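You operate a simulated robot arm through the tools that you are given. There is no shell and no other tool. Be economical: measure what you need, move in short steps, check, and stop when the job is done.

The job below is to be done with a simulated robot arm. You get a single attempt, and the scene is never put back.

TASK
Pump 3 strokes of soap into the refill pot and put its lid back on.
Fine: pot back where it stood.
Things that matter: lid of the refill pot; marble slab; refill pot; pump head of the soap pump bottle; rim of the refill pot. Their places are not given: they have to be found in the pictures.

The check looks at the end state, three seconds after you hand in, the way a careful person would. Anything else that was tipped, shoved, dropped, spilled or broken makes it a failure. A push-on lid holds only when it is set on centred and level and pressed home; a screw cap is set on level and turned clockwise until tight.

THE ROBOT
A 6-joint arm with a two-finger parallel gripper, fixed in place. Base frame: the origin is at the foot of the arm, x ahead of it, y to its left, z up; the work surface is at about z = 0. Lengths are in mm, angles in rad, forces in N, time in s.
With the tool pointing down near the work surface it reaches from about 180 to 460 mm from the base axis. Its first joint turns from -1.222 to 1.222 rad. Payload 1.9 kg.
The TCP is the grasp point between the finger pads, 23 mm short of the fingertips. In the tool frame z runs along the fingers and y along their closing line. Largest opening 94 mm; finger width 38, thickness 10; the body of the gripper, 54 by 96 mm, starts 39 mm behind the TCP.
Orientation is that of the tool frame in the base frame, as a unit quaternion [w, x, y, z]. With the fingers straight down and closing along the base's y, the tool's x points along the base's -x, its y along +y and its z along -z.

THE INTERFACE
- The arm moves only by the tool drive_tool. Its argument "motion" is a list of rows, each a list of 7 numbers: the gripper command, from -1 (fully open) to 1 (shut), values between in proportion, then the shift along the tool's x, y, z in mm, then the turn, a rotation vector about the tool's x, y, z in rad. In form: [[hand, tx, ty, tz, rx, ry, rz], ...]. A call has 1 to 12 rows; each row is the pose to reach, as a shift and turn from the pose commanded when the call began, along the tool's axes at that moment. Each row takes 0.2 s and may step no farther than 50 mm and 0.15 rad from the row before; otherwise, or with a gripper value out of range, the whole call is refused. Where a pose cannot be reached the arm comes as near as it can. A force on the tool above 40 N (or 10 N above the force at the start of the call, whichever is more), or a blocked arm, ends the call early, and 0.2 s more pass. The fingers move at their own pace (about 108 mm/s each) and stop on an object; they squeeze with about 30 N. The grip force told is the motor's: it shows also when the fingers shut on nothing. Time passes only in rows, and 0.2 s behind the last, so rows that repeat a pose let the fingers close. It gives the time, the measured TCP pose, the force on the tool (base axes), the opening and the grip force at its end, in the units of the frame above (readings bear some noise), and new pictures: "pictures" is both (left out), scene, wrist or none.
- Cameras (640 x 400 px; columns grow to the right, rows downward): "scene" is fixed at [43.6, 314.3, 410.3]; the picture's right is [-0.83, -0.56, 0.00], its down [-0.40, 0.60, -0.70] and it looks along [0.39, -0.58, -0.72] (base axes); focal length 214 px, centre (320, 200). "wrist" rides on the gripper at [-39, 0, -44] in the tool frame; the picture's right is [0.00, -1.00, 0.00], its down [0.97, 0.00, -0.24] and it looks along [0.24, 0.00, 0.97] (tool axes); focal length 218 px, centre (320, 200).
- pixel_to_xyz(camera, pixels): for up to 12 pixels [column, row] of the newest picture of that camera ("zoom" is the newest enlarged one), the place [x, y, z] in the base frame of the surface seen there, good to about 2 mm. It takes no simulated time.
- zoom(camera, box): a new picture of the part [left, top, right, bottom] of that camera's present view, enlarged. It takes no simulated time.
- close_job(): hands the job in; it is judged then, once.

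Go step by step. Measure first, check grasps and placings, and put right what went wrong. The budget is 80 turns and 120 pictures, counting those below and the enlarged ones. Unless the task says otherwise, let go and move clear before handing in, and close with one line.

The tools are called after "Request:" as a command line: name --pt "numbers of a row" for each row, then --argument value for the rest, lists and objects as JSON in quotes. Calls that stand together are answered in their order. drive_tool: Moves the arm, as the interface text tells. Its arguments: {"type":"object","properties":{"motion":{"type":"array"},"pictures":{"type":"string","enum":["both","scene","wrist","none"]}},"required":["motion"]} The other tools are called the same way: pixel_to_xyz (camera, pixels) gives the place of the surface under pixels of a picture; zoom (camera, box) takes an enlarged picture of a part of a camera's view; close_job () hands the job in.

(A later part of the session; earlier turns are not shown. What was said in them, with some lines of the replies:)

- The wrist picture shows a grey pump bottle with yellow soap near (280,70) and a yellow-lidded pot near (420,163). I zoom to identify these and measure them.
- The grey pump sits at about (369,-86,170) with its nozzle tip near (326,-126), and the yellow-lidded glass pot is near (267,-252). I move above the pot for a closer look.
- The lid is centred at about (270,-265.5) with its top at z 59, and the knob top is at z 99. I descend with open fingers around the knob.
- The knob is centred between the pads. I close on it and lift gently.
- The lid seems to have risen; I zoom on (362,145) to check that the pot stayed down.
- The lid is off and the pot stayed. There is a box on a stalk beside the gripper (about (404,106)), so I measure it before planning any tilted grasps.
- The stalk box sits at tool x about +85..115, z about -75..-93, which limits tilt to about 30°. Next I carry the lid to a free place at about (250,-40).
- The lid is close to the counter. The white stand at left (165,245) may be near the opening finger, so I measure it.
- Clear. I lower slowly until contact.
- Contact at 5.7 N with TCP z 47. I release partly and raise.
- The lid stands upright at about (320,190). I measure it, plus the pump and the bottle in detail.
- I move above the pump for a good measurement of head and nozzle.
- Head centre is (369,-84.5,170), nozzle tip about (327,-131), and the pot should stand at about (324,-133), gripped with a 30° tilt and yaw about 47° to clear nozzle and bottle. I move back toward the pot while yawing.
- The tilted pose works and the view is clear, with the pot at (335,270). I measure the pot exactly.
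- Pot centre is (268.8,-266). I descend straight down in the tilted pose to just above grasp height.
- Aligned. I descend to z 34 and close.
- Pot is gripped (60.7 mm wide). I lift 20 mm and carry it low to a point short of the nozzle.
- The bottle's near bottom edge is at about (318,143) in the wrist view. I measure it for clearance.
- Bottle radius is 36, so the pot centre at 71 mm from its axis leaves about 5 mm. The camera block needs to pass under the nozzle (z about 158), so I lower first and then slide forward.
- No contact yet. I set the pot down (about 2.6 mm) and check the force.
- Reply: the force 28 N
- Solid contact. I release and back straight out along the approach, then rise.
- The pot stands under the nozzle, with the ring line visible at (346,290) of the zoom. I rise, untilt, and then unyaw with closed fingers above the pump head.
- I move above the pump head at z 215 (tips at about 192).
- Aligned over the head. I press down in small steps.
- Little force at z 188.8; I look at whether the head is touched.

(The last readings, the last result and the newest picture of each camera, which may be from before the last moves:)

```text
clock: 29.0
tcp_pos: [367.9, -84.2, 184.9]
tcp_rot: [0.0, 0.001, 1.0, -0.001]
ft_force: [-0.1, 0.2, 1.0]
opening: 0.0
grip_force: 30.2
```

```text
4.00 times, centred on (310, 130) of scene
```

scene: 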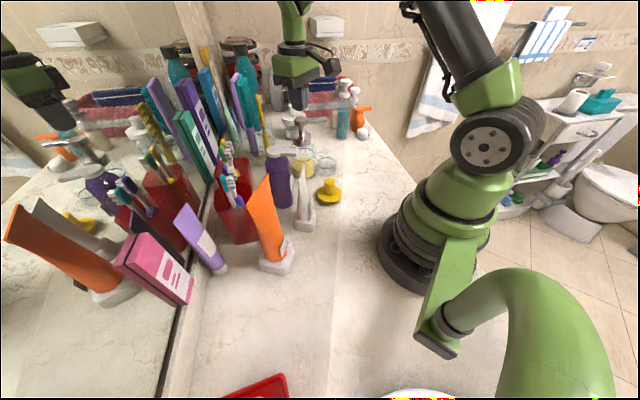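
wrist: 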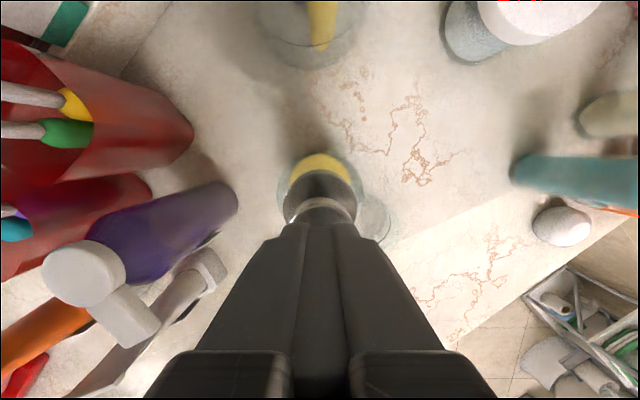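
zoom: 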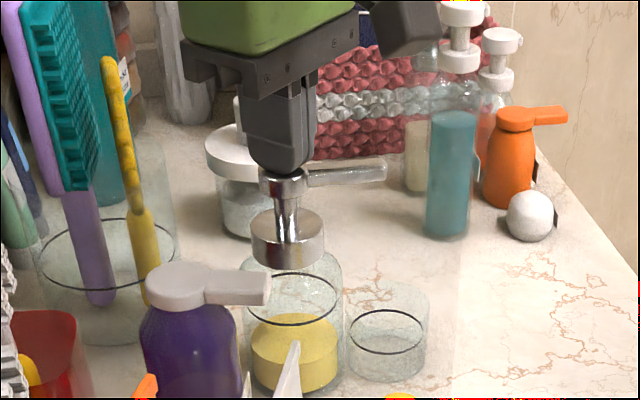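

The head is being pressed (nozzle dropped from y 152 to 160), with light force. I continue down to feel the stop.

Request:
drive_tool --pt "1 0 0 3 0 0 0" --pt "1 0 0 6 0 0 0" --pictures "none"

Request:
zoom --camera "scene" --box '[270, 80, 350, 180]'

```text
clock: 29.6
tcp_pos: [367.6, -85.0, 177.3]
tcp_rot: [0.001, 0.001, 1.0, -0.001]
ft_force: [-0.2, 0.3, 1.7]
opening: 0.1
grip_force: 30.1
```

```text
4.00 times, centred on (310, 130) of scene
```

zoom: 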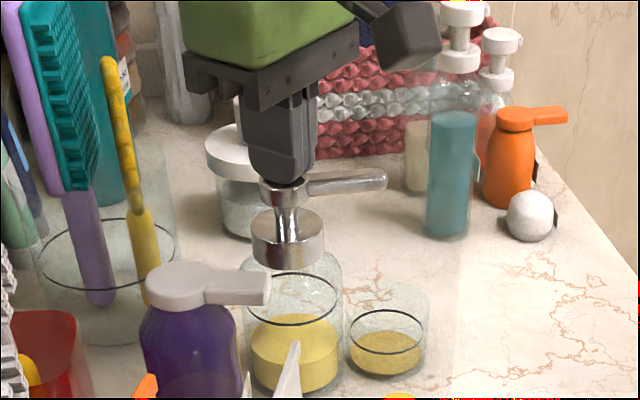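

Soap has appeared in the pot (387,355). I finish this same stroke down to its stop.

Request:
drive_tool --pt "1 0 0 2 0 0 0" --pt "1 0 0 4 0 0 0" --pt "1 0 0 4 0 0 0" --pictures "none"

Request:
zoom --camera "scene" --box '[270, 80, 350, 180]'

```text
clock: 30.4
tcp_pos: [367.4, -84.4, 174.7]
tcp_rot: [0.0, -0.001, 1.0, -0.001]
ft_force: [0.1, 0.6, 7.8]
opening: 0.0
grip_force: 30.0
```

```text
4.00 times, centred on (310, 130) of scene
```

zoom: 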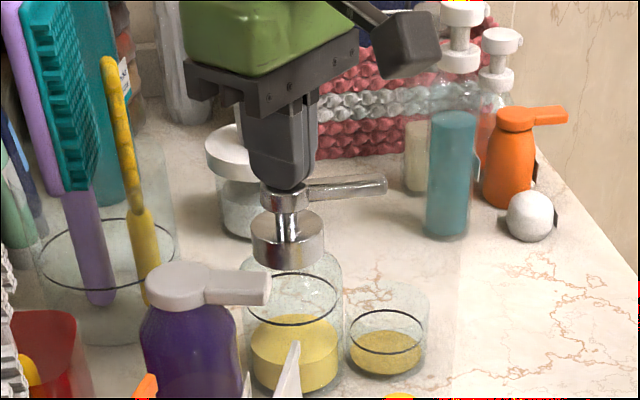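

Stop reached (7.8 N), level unchanged: one stroke done. I release fully and check the head returns.

Request:
drive_tool --pt "1 0 0 -10 0 0 0" --pt "1 0 0 -22 0 0 0" --pt "1 0 0 -30 0 0 0" --pt "1 0 0 -30 0 0 0" --pt "1 0 0 -30 0 0 0" --pictures "none"

Request:
zoom --camera "scene" --box '[270, 80, 350, 180]'

```text
clock: 31.6
tcp_pos: [368.6, -83.1, 204.9]
tcp_rot: [0.001, 0.0, 1.0, -0.002]
ft_force: [0.7, 0.2, -0.3]
opening: 0.0
grip_force: 30.3
```

```text
4.00 times, centred on (310, 130) of scene
```

zoom: 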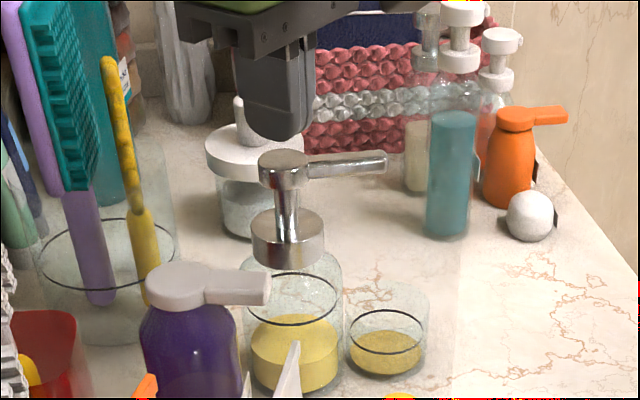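

The head returned. Second stroke, same depth.

Request:
drive_tool --pt "1 0 0 10 0 0 0" --pt "1 0 0 18 0 0 0" --pt "1 0 0 24 0 0 0" --pt "1 0 0 28 0 0 0" --pt "1 0 0 30 0 0 0" --pt "1 0 0 30 0 0 0" --pictures "none"

Request:
zoom --camera "scene" --box '[270, 80, 350, 180]'

Request:
drive_tool --pt "1 0 0 -10 0 0 0" --pt "1 0 0 -22 0 0 0" --pt "1 0 0 -30 0 0 0" --pt "1 0 0 -30 0 0 0" --pt "1 0 0 -30 0 0 0" --pictures "none"

Request:
zoom --camera "scene" --box '[270, 80, 350, 180]'

```text
clock: 33.0
tcp_pos: [369.2, -85.5, 175.9]
tcp_rot: [0.001, 0.0, 1.0, -0.001]
ft_force: [0.3, -0.1, 6.6]
opening: 0.0
grip_force: 29.8
```

```text
4.00 times, centred on (310, 130) of scene
```

zoom: 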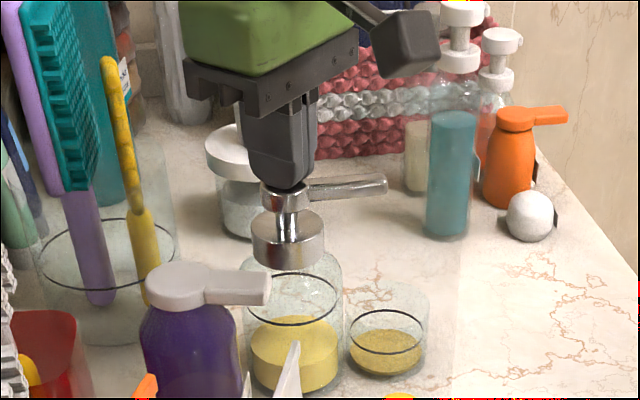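

```text
clock: 34.2
tcp_pos: [368.2, -84.4, 205.9]
tcp_rot: [0.001, -0.001, 1.0, 0.0]
ft_force: [0.5, 0.6, 0.3]
opening: 0.1
grip_force: 30.4
```

```text
4.00 times, centred on (310, 130) of scene
```

zoom: 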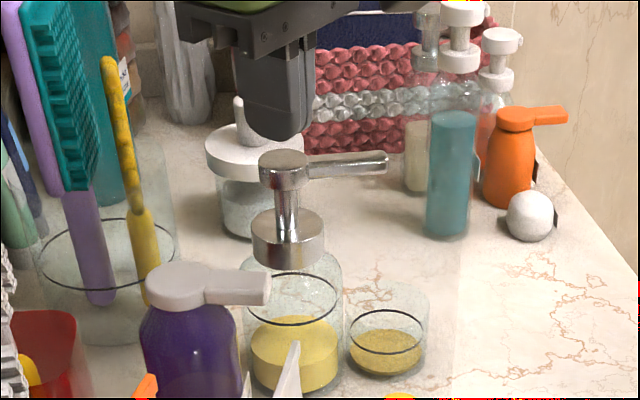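

The level appears slightly higher; I zoom closer on the pot to make sure the second stroke counted.

Request:
zoom --camera "scene" --box '[310, 145, 345, 180]'

```text
11.43 times, centred on (328, 162) of scene
```

zoom: 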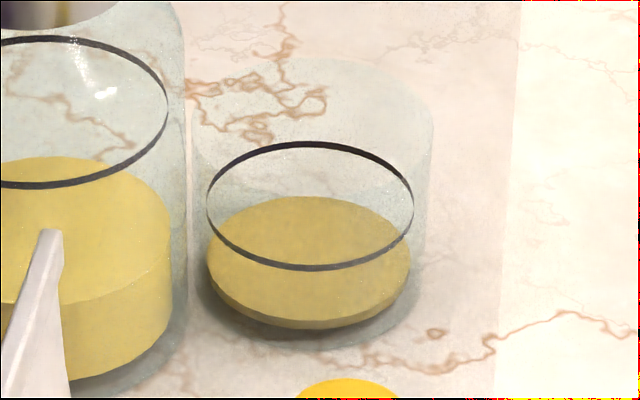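

I have a reference at this zoom now; third stroke, then compare.

Request:
drive_tool --pt "1 0 0 10 0 0 0" --pt "1 0 0 18 0 0 0" --pt "1 0 0 24 0 0 0" --pt "1 0 0 28 0 0 0" --pt "1 0 0 30.5 0 0 0" --pt "1 0 0 30.5 0 0 0" --pictures "none"

Request:
drive_tool --pt "1 0 0 -10 0 0 0" --pt "1 0 0 -22 0 0 0" --pt "1 0 0 -32 0 0 0" --pt "1 0 0 -50 0 0 0" --pt "1 0 0 -90 0 0 0" --pictures "scene"

Request:
zoom --camera "scene" --box '[310, 145, 345, 180]'

```text
clock: 35.6
tcp_pos: [368.6, -85.5, 175.2]
tcp_rot: [0.002, 0.0, 1.0, -0.001]
ft_force: [0.6, 0.8, 8.8]
opening: 0.0
grip_force: 29.9
```

```text
clock: 36.8
tcp_pos: [367.5, -84.0, 265.5]
tcp_rot: [0.0, 0.0, 1.0, -0.001]
ft_force: [0.2, 1.3, 0.1]
opening: 0.1
grip_force: 30.1
```

scene: 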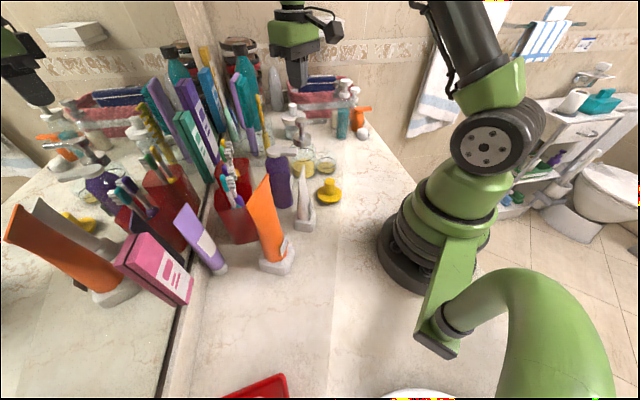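

```text
11.43 times, centred on (328, 162) of scene
```

zoom: 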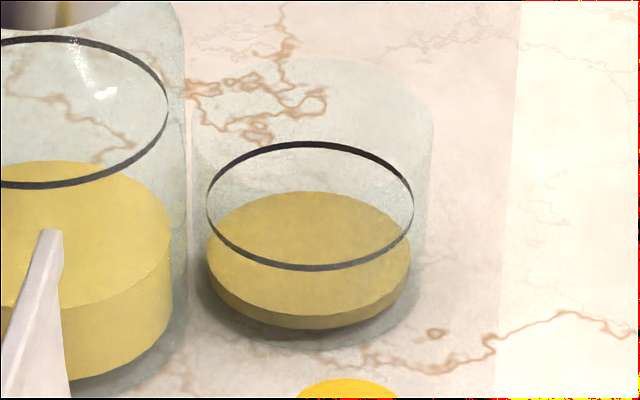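

The level rose by an equal step (about 10→15 px thickness), consistent with three strokes. I return to the tilted pose behind the pot.

Request:
drive_tool --pt "-0.5 17 -18 -6 0 0 -0.137" --pt "-1 34 -36 -6 0 0 -0.274" --pt "-1 51 -55 -6 0 0 -0.411" --pt "-1 68 -74 -6 0 0 -0.548" --pt "-1 85 -92 -6 0 0 -0.685" --pt "-1 101.9 -110.6 -6 0 0 -0.82" --pt "-1 101.9 -110.6 -6 0 0 -0.82" --pictures "none"

Request:
drive_tool --pt "-1 0 0 20 0 -0.13 0" --pt "-1 0 0 50 0 -0.26 0" --pt "-1 0 0 80 0 -0.39 0" --pt "-1 0 0 110 0 -0.52 0" --pt "-1 0 0 140 0 -0.52 0" --pt "-1 0 0 140 0 -0.52 0" --pictures "both"

```text
clock: 38.4
tcp_pos: [264.8, -194.7, 269.8]
tcp_rot: [0.001, -0.399, 0.917, -0.002]
ft_force: [-0.8, -0.1, -0.7]
opening: 93.9
grip_force: 0.1
```

```text
clock: 39.8
tcp_pos: [265.8, -197.1, 129.9]
tcp_rot: [0.237, -0.385, 0.886, 0.101]
ft_force: [0.6, 0.1, 0.0]
opening: 94.1
grip_force: 0.1
```

scene: 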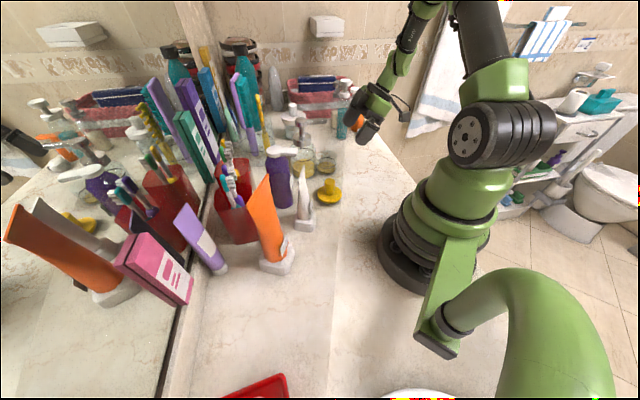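
wrist: 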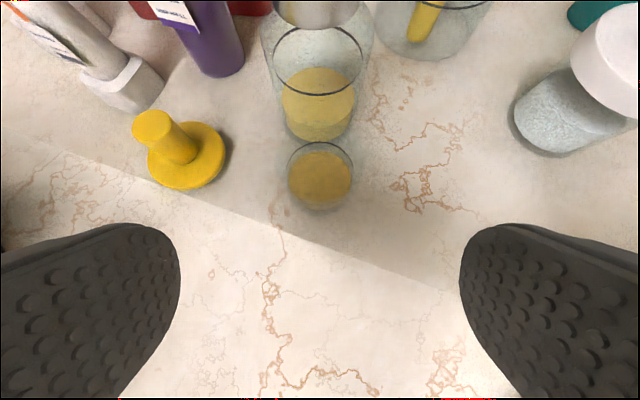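

Same viewpoint as after release, with the pot at (320,177) holding yellow soap. I go down, forward, and straddle the pot.

Request:
drive_tool --pt "-1 16 0 28 0 0 0" --pt "-1 32 0 55 0 0 0" --pt "-1 47.2 0 82.5 0 0 0" --pt "-1 25.5 0 94.9 0 0 0" --pt "-1 3.8 0 107.3 0 0 0" --pt "-1 -13.6 0 117.3 0 0 0" --pt "-1 -22.5 0 122.4 0 0 0" --pt "-1 -22.5 0 122.4 0 0 0"

```text
clock: 41.6
tcp_pos: [321.5, -137.2, 35.1]
tcp_rot: [0.236, -0.385, 0.886, 0.1]
ft_force: [0.5, 0.3, 0.1]
opening: 94.0
grip_force: 0.1
```

scene: 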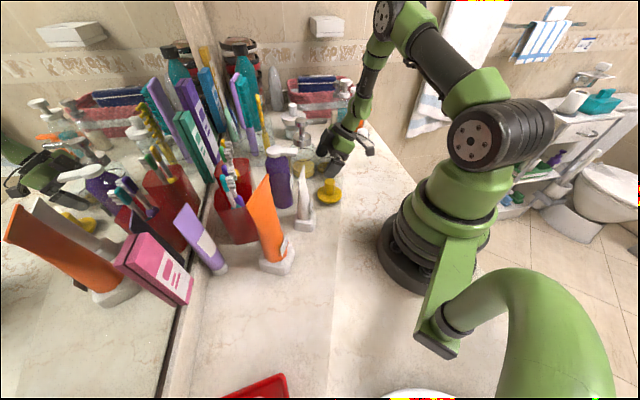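
wrist: 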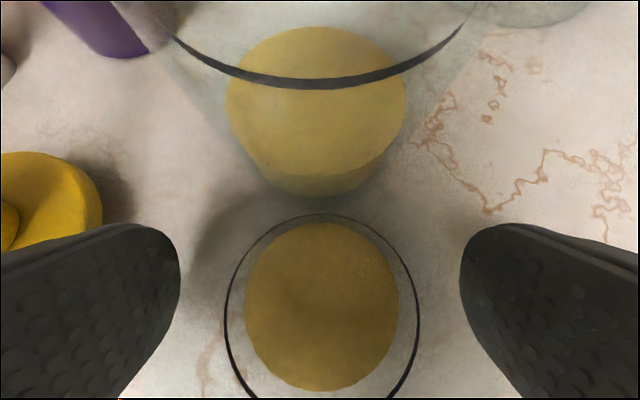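

Centred. I close, then lift 4 mm, and check.

Request:
drive_tool --pt "0.2 0 0 0 0 0 0" --pt "1 0 0 0 0 0 0" --pt "1 0 0 0 0 0 0" --pt "1 0 0 0 0 0 0" --pt "1 -1 0 -1.8 0 0 0" --pt "1 -2 0 -3.5 0 0 0" --pictures "none"

Request:
drive_tool --pt "1 9 0 -5 0 0 0" --pt "1 18 0 -10 0 0 0" --pt "1 27 0 -15 0 0 0" --pt "1 35.2 0 -20.1 0 0 0" --pt "1 31 0 -27 0 0 0" --pt "1 27 0 -34 0 0 0" --pt "1 27 0 -34 0 0 0"

```text
clock: 43.0
tcp_pos: [321.0, -137.6, 39.0]
tcp_rot: [0.236, -0.386, 0.886, 0.102]
ft_force: [0.2, -0.4, -2.1]
opening: 60.8
grip_force: 30.2
```

```text
clock: 44.6
tcp_pos: [293.8, -166.6, 56.0]
tcp_rot: [0.236, -0.385, 0.887, 0.101]
ft_force: [0.7, -0.2, -1.2]
opening: 60.9
grip_force: 29.9
```

scene: 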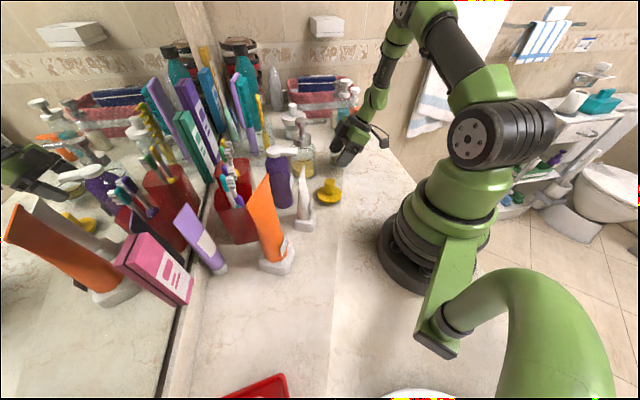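
wrist: 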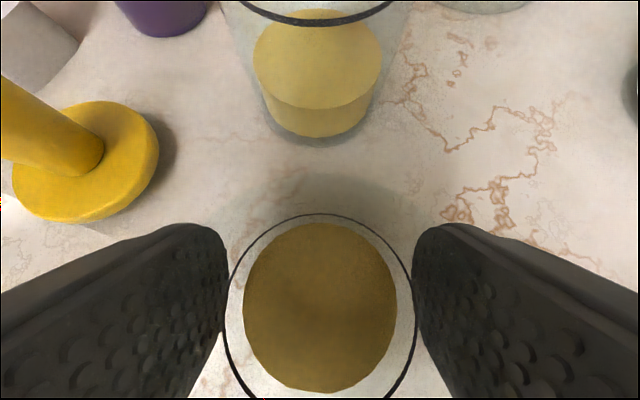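

Pot is clear of the bottle. I carry it back above its original spot, then lower to a few mm.

Request:
drive_tool --pt "1 13 -8.4 -7.4 0 0 0" --pt "1 26 -16.8 -14.8 0 0 0" --pt "1 39 -25.2 -22.2 0 0 0" --pt "1 52 -33.6 -29.6 0 0 0" --pt "1 65 -42 -37 0 0 0" --pt "1 77.3 -50.3 -44.3 0 0 0" --pt "1 81.3 -50.3 -37.3 0 0 0" --pt "1 85.3 -50.3 -30.4 0 0 0" --pt "1 85.3 -50.3 -30.4 0 0 0" --pictures "wrist"

```text
clock: 46.6
tcp_pos: [269.2, -266.0, 39.6]
tcp_rot: [0.236, -0.385, 0.887, 0.1]
ft_force: [-0.1, 0.3, 0.0]
opening: 60.8
grip_force: 30.5
```

wrist: 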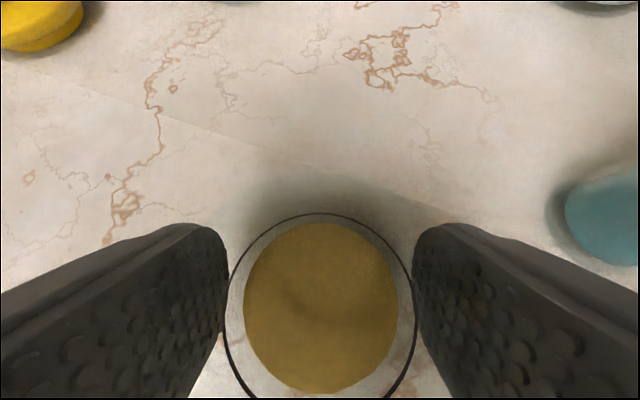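

The view matches the original grasp picture. I lower the last few mm to contact.

Request:
drive_tool --pt "1 1 0 1.7 0 0 0" --pt "1 1.8 0 3.1 0 0 0" --pt "1 2.2 0 3.8 0 0 0" --pt "1 2.2 0 3.8 0 0 0" --pictures "none"

```text
clock: 47.6
tcp_pos: [269.0, -266.0, 35.7]
tcp_rot: [0.237, -0.385, 0.886, 0.1]
ft_force: [-2.4, 1.2, 10.6]
opening: 61.0
grip_force: 29.8
```

Contact at 10.6 N. I release and rise straight up.

Request:
drive_tool --pt "0.6 -0.2 0 -0.4 0 0 0" --pt "-1 -0.2 0 -0.4 0 0 0" --pt "-1 -0.2 0 -0.4 0 0 0" --pt "-1 -0.2 0 -0.4 0 0 0" --pt "-1 -15 0 -26 0 0 0" --pt "-1 -37 0 -65 0 0 0" --pt "-1 -60 0 -104 0 0 0" --pt "-1 -82 0 -143 0 0 0" --pt "-1 -107 0 -186 0 0 0" --pt "-1 -107 0 -186 0 0 0"

Request:
zoom --camera "scene" --box '[340, 125, 385, 170]'

Request:
zoom --camera "wrist" --box '[280, 220, 400, 320]'

```text
clock: 49.8
tcp_pos: [270.1, -263.6, 250.5]
tcp_rot: [0.236, -0.385, 0.887, 0.101]
ft_force: [-0.2, -0.3, -0.8]
opening: 94.2
grip_force: 0.0
```

scene: 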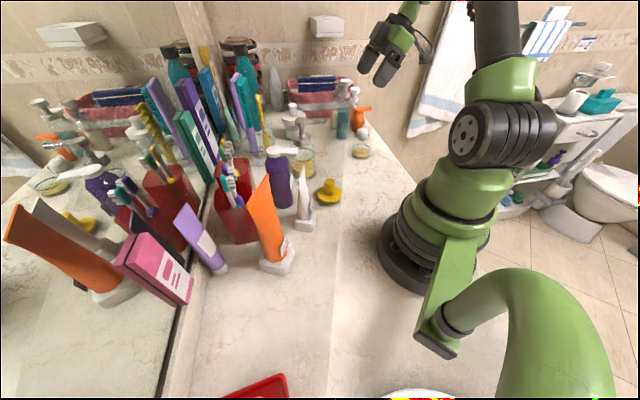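
wrist: 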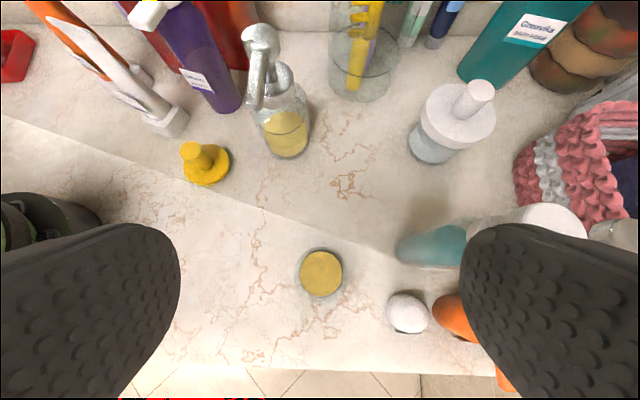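

```text
8.89 times, centred on (362, 148) of scene
```

zoom: 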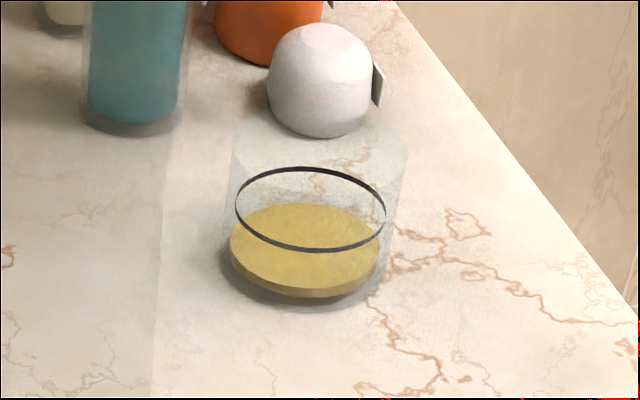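

```text
4.00 times, centred on (340, 270) of wrist
```

zoom: 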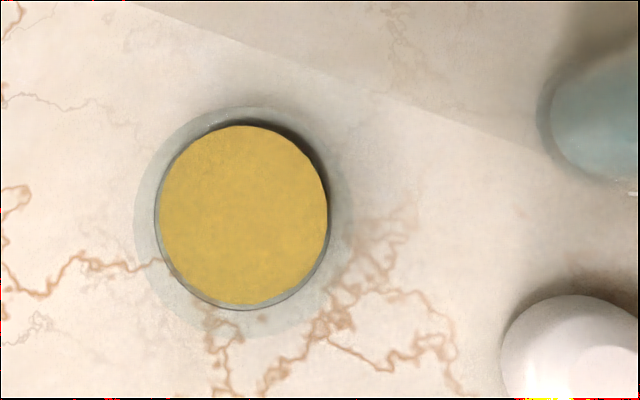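

The pot's ring matches its original image position. Now I untilt, unyaw, and move over the lid.

Request:
drive_tool --pt "-1 0 0 0 0 0.13 0" --pt "-1 0 0 0 0 0.26 0" --pt "-1 0 0 0 0 0.39 0" --pt "-1 0 0 0 0 0.52 0" --pt "-1 0 0 0 0 0.52 0" --pictures "none"

Request:
drive_tool --pt "-0.1 0 0 0 0 0 0.137" --pt "-0.1 0 0 0 0 0 0.274" --pt "-0.1 0 0 0 0 0 0.411" --pt "-0.1 0 0 0 0 0 0.548" --pt "-0.1 0 0 0 0 0 0.685" --pt "-0.1 0 0 0 0 0 0.82" --pt "-0.1 0 0 0 0 0 0.82" --pictures "none"

```text
clock: 51.0
tcp_pos: [270.2, -264.9, 250.3]
tcp_rot: [-0.001, -0.399, 0.917, -0.002]
ft_force: [-0.1, 0.3, 0.2]
opening: 94.0
grip_force: 0.0
```

```text
clock: 52.6
tcp_pos: [268.1, -264.3, 249.0]
tcp_rot: [0.001, 0.001, 1.0, -0.001]
ft_force: [0.8, -0.1, -0.3]
opening: 51.8
grip_force: 0.1
```

I move over the lid and look before descending.

Request:
drive_tool --pt "-0.1 4 45 0 0 0 0" --pt "-0.1 8 90 10 0 0 0" --pt "-0.1 12 135 30 0 0 0" --pt "-0.1 16 180 50 0 0 0" --pt "-0.1 19 224.4 70 0 0 0" --pt "-0.1 19 224.4 100 0 0 0" --pt "-0.1 19 224.4 100 0 0 0" --pictures "wrist"

Request:
pixel_to_xyz --camera "wrist" --pixels '[[321, 200], [286, 190], [357, 190], [320, 156], [320, 224]]'

```text
clock: 54.2
tcp_pos: [250.3, -41.0, 150.1]
tcp_rot: [0.0, 0.0, 1.0, -0.002]
ft_force: [0.1, 0.1, -0.2]
opening: 51.8
grip_force: 0.1
```

wrist: 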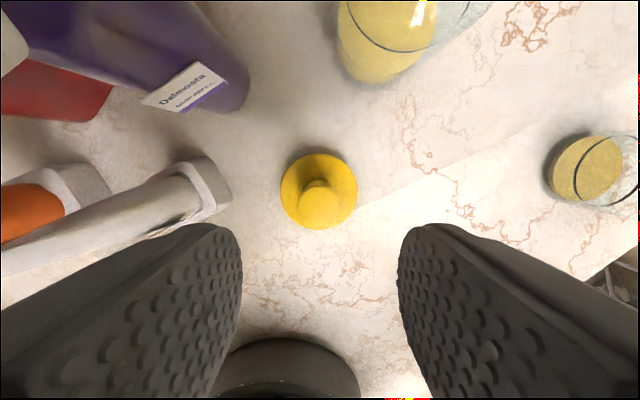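

```text
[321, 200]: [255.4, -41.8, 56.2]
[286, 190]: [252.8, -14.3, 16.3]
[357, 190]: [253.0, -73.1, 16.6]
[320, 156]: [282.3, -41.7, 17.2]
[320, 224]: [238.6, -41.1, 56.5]
```

Lid is centred below the gripper at (319,190). I descend to z 48 and grip the knob.

Request:
drive_tool --pt "-0.1 0 0 40 0 0 0" --pt "-0.1 0 0 75 0 0 0" --pt "-0.1 0 0 95 0 0 0" --pt "-0.1 0 0 102 0 0 0" --pt "-0.1 0 0 102 0 0 0" --pt "1 0 0 102 0 0 0" --pt "1 0 0 102 0 0 0" --pt "1 0 0 102 0 0 0" --pictures "wrist"

```text
clock: 56.0
tcp_pos: [251.2, -41.1, 47.3]
tcp_rot: [0.001, 0.0, 1.0, -0.001]
ft_force: [-1.2, -0.1, -0.6]
opening: 25.7
grip_force: 30.2
```

wrist: 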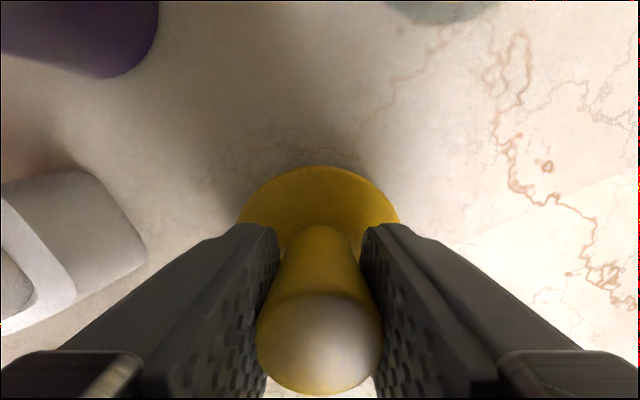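

Gripped in nearly the same place as before. I carry it to above the pot, stopping at z 108.

Request:
drive_tool --pt "1 0 0 -30 0 0 0" --pt "1 0 0 -75 0 0 0" --pt "1 -3 -35 -105 0 0 0" --pt "1 -6 -80 -115 0 0 0" --pt "1 -10 -125 -115 0 0 0" --pt "1 -14 -170 -115 0 0 0" --pt "1 -18.7 -210 -110 0 0 0" --pt "1 -18.7 -224.9 -90 0 0 0" --pt "1 -18.7 -224.9 -60 0 0 0" --pt "1 -18.7 -224.9 -60 0 0 0"

Request:
zoom --camera "scene" --box '[330, 100, 400, 165]'

```text
clock: 58.2
tcp_pos: [269.3, -266.1, 108.7]
tcp_rot: [0.001, 0.0, 1.0, -0.001]
ft_force: [-0.2, -0.1, -0.4]
opening: 25.6
grip_force: 29.8
```

scene: 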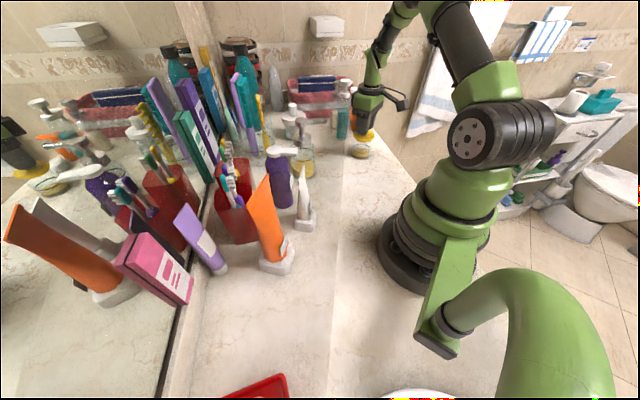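
wrist: 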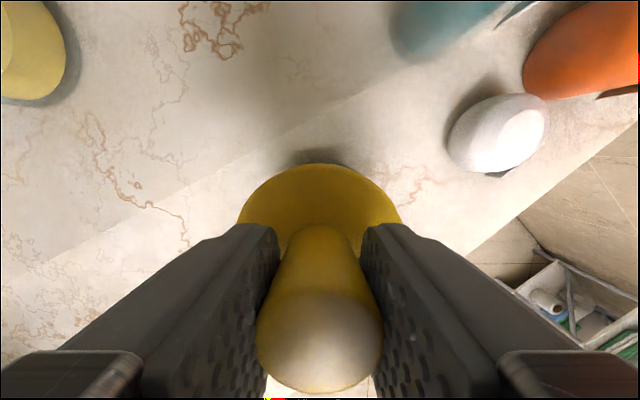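

```text
6.15 times, centred on (365, 132) of scene
```

zoom: 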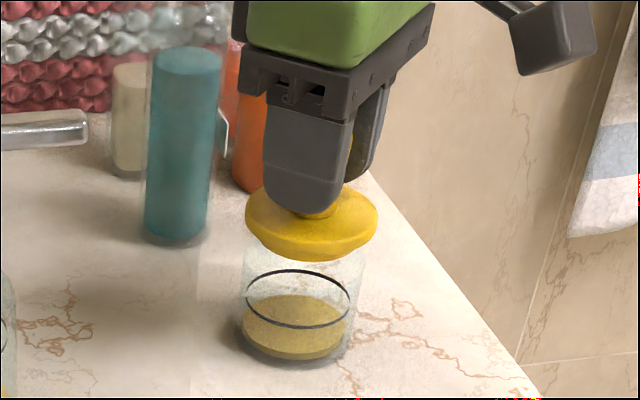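

Lid aligned over the pot as it was at removal. I lower to contact.

Request:
drive_tool --pt "1 0 0 8 0 0 0" --pt "1 0 0 14 0 0 0" --pt "1 0 0 18 0 0 0" --pt "1 0 0 18 0 0 0" --pictures "none"

```text
clock: 59.2
tcp_pos: [269.2, -266.2, 89.7]
tcp_rot: [0.002, 0.0, 1.0, -0.001]
ft_force: [-0.3, 0.5, 0.0]
opening: 25.5
grip_force: 30.2
```

Request:
drive_tool --pt "1 0 0 1 0 0 0" --pt "1 0 0 2 0 0 0" --pt "1 0 0 2.5 0 0 0" --pictures "none"

```text
clock: 60.0
tcp_pos: [269.9, -265.8, 89.0]
tcp_rot: [0.002, 0.0, 1.0, -0.001]
ft_force: [-5.3, 2.8, 25.4]
opening: 25.5
grip_force: 29.8
```

Contact at 25 N near the original height. I press a little more, then look.

Request:
drive_tool --pt "1 0 0 0.5 0 0 0" --pt "1 0 0 1 0 0 0" --pictures "none"

Request:
zoom --camera "scene" --box '[330, 100, 400, 165]'

```text
clock: 60.6
tcp_pos: [269.6, -266.4, 87.4]
tcp_rot: [0.002, 0.0, 1.0, -0.003]
ft_force: [0.1, 2.1, 26.0]
opening: 25.6
grip_force: 30.1
```

```text
6.15 times, centred on (365, 132) of scene
```

zoom: 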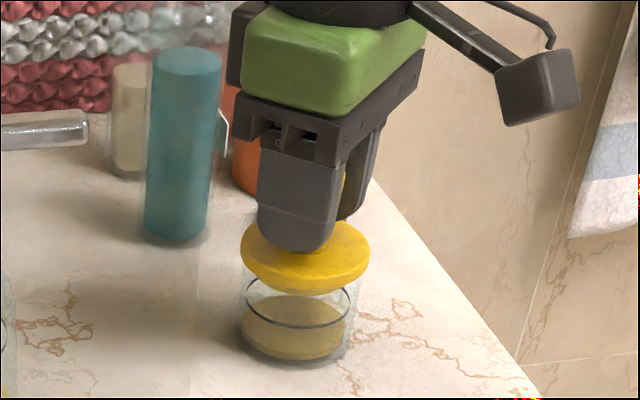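

The lid sits on. I release, rise and check lid level and height.

Request:
drive_tool --pt "0.4 0 0 -0.5 0 0 0" --pt "-0.2 0 0 -0.5 0 0 0" --pt "-0.2 0 0 -0.5 0 0 0" --pt "-0.2 0 0 -30 0 0 0" --pt "-0.2 0 0 -60 0 0 0" --pt "0.5 0 0 -60 0 0 0" --pt "1 0 0 -60 0 0 0"

Request:
zoom --camera "scene" --box '[330, 105, 400, 165]'

Request:
pixel_to_xyz --camera "scene" --pixels '[[362, 128], [362, 141], [354, 143], [370, 143], [362, 129]]'

```text
clock: 62.2
tcp_pos: [269.3, -266.2, 147.3]
tcp_rot: [0.001, 0.001, 1.0, -0.002]
ft_force: [-0.2, 0.7, 0.8]
opening: 0.0
grip_force: 29.7
```

scene: 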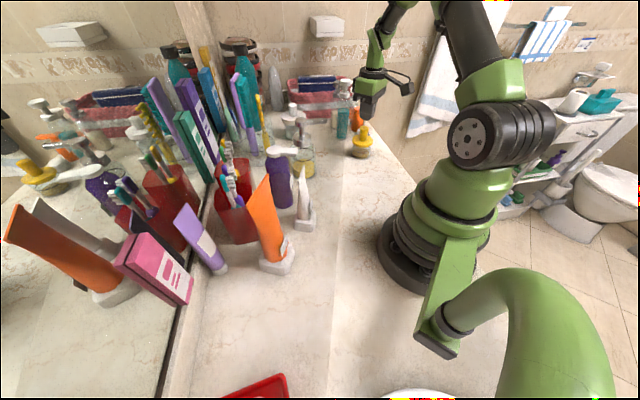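
wrist: 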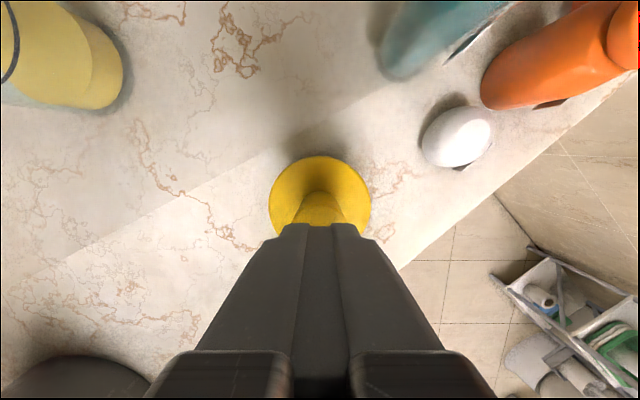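

```text
6.67 times, centred on (365, 135) of scene
```

zoom: 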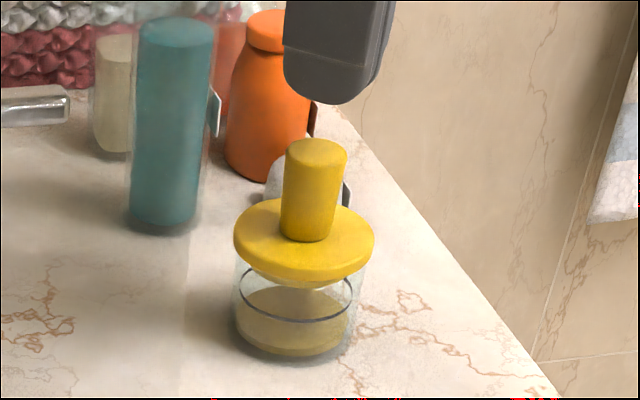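

```text
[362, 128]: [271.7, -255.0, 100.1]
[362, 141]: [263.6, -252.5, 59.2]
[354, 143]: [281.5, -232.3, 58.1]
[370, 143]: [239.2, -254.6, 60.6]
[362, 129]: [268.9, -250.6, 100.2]
```

Lid image matches its original position (knob top at z 100, level). I press once on the knob top with closed fingers to press it home.

Request:
drive_tool --pt "1 0 0 14 0 0 0" --pt "1 0 0 20 0 0 0" --pt "1 0 0 22.5 0 0 0" --pt "1 0 0 23.5 0 0 0" --pt "1 0 0 24.5 0 0 0" --pt "1 0 0 25.5 0 0 0" --pictures "none"

```text
clock: 63.6
tcp_pos: [270.0, -265.3, 119.9]
tcp_rot: [0.0, -0.001, 1.0, 0.0]
ft_force: [0.2, 0.4, 1.0]
opening: 0.0
grip_force: 30.5
```

Request:
drive_tool --pt "1 0 0 1 0 0 0" --pt "1 0 0 2 0 0 0" --pt "1 0 0 3 0 0 0" --pt "1 0 0 4 0 0 0" --pictures "none"

```text
clock: 64.4
tcp_pos: [269.6, -266.8, 120.7]
tcp_rot: [0.002, 0.002, 1.0, -0.003]
ft_force: [-1.7, 1.8, 8.5]
opening: 0.0
grip_force: 30.0
stopped in row 3: the force on the tool passed its limit (the readings are from after the stop); the commanded pose is now the measured one
```

It was pressed home past 40 N with no give. I back straight up and verify.

Request:
drive_tool --pt "1 0 0 -20 0 0 0" --pt "1 0 0 -60 0 0 0" --pt "1 0 0 -100 0 0 0" --pt "0 0 0 -130 0 0 0" --pt "0 0 0 -130 0 0 0"

Request:
zoom --camera "scene" --box '[330, 105, 400, 165]'

Request:
zoom --camera "scene" --box '[270, 80, 390, 200]'

```text
clock: 65.6
tcp_pos: [269.1, -265.4, 250.5]
tcp_rot: [0.002, 0.001, 1.0, -0.002]
ft_force: [0.1, 0.8, 0.3]
opening: 46.8
grip_force: 0.0
```

scene: 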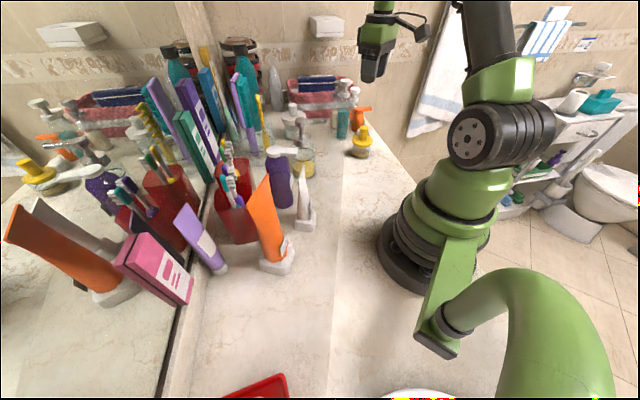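
wrist: 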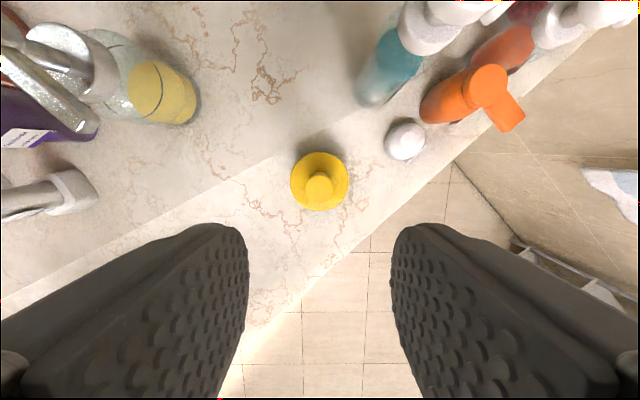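

```text
6.67 times, centred on (365, 135) of scene
```

zoom: 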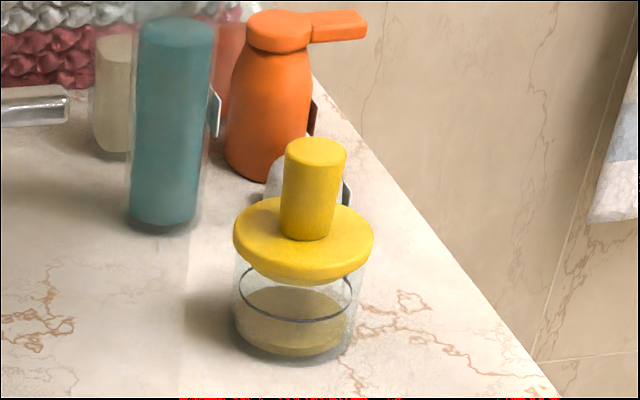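

```text
3.33 times, centred on (330, 140) of scene
```

zoom: 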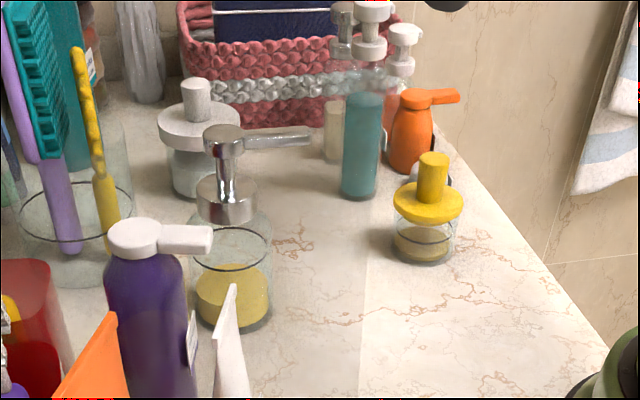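

The pot stands within about 1 mm of its old spot, the lid is level and seated, the arm is clear and nothing else has moved, so I hand in.

Request:
close_job

```text
The job is handed in.
```

I pumped three strokes of soap into the refill pot. The pot is back within about 1 mm of where it stood, with its lid on level and pressed home, and nothing else looks moved.
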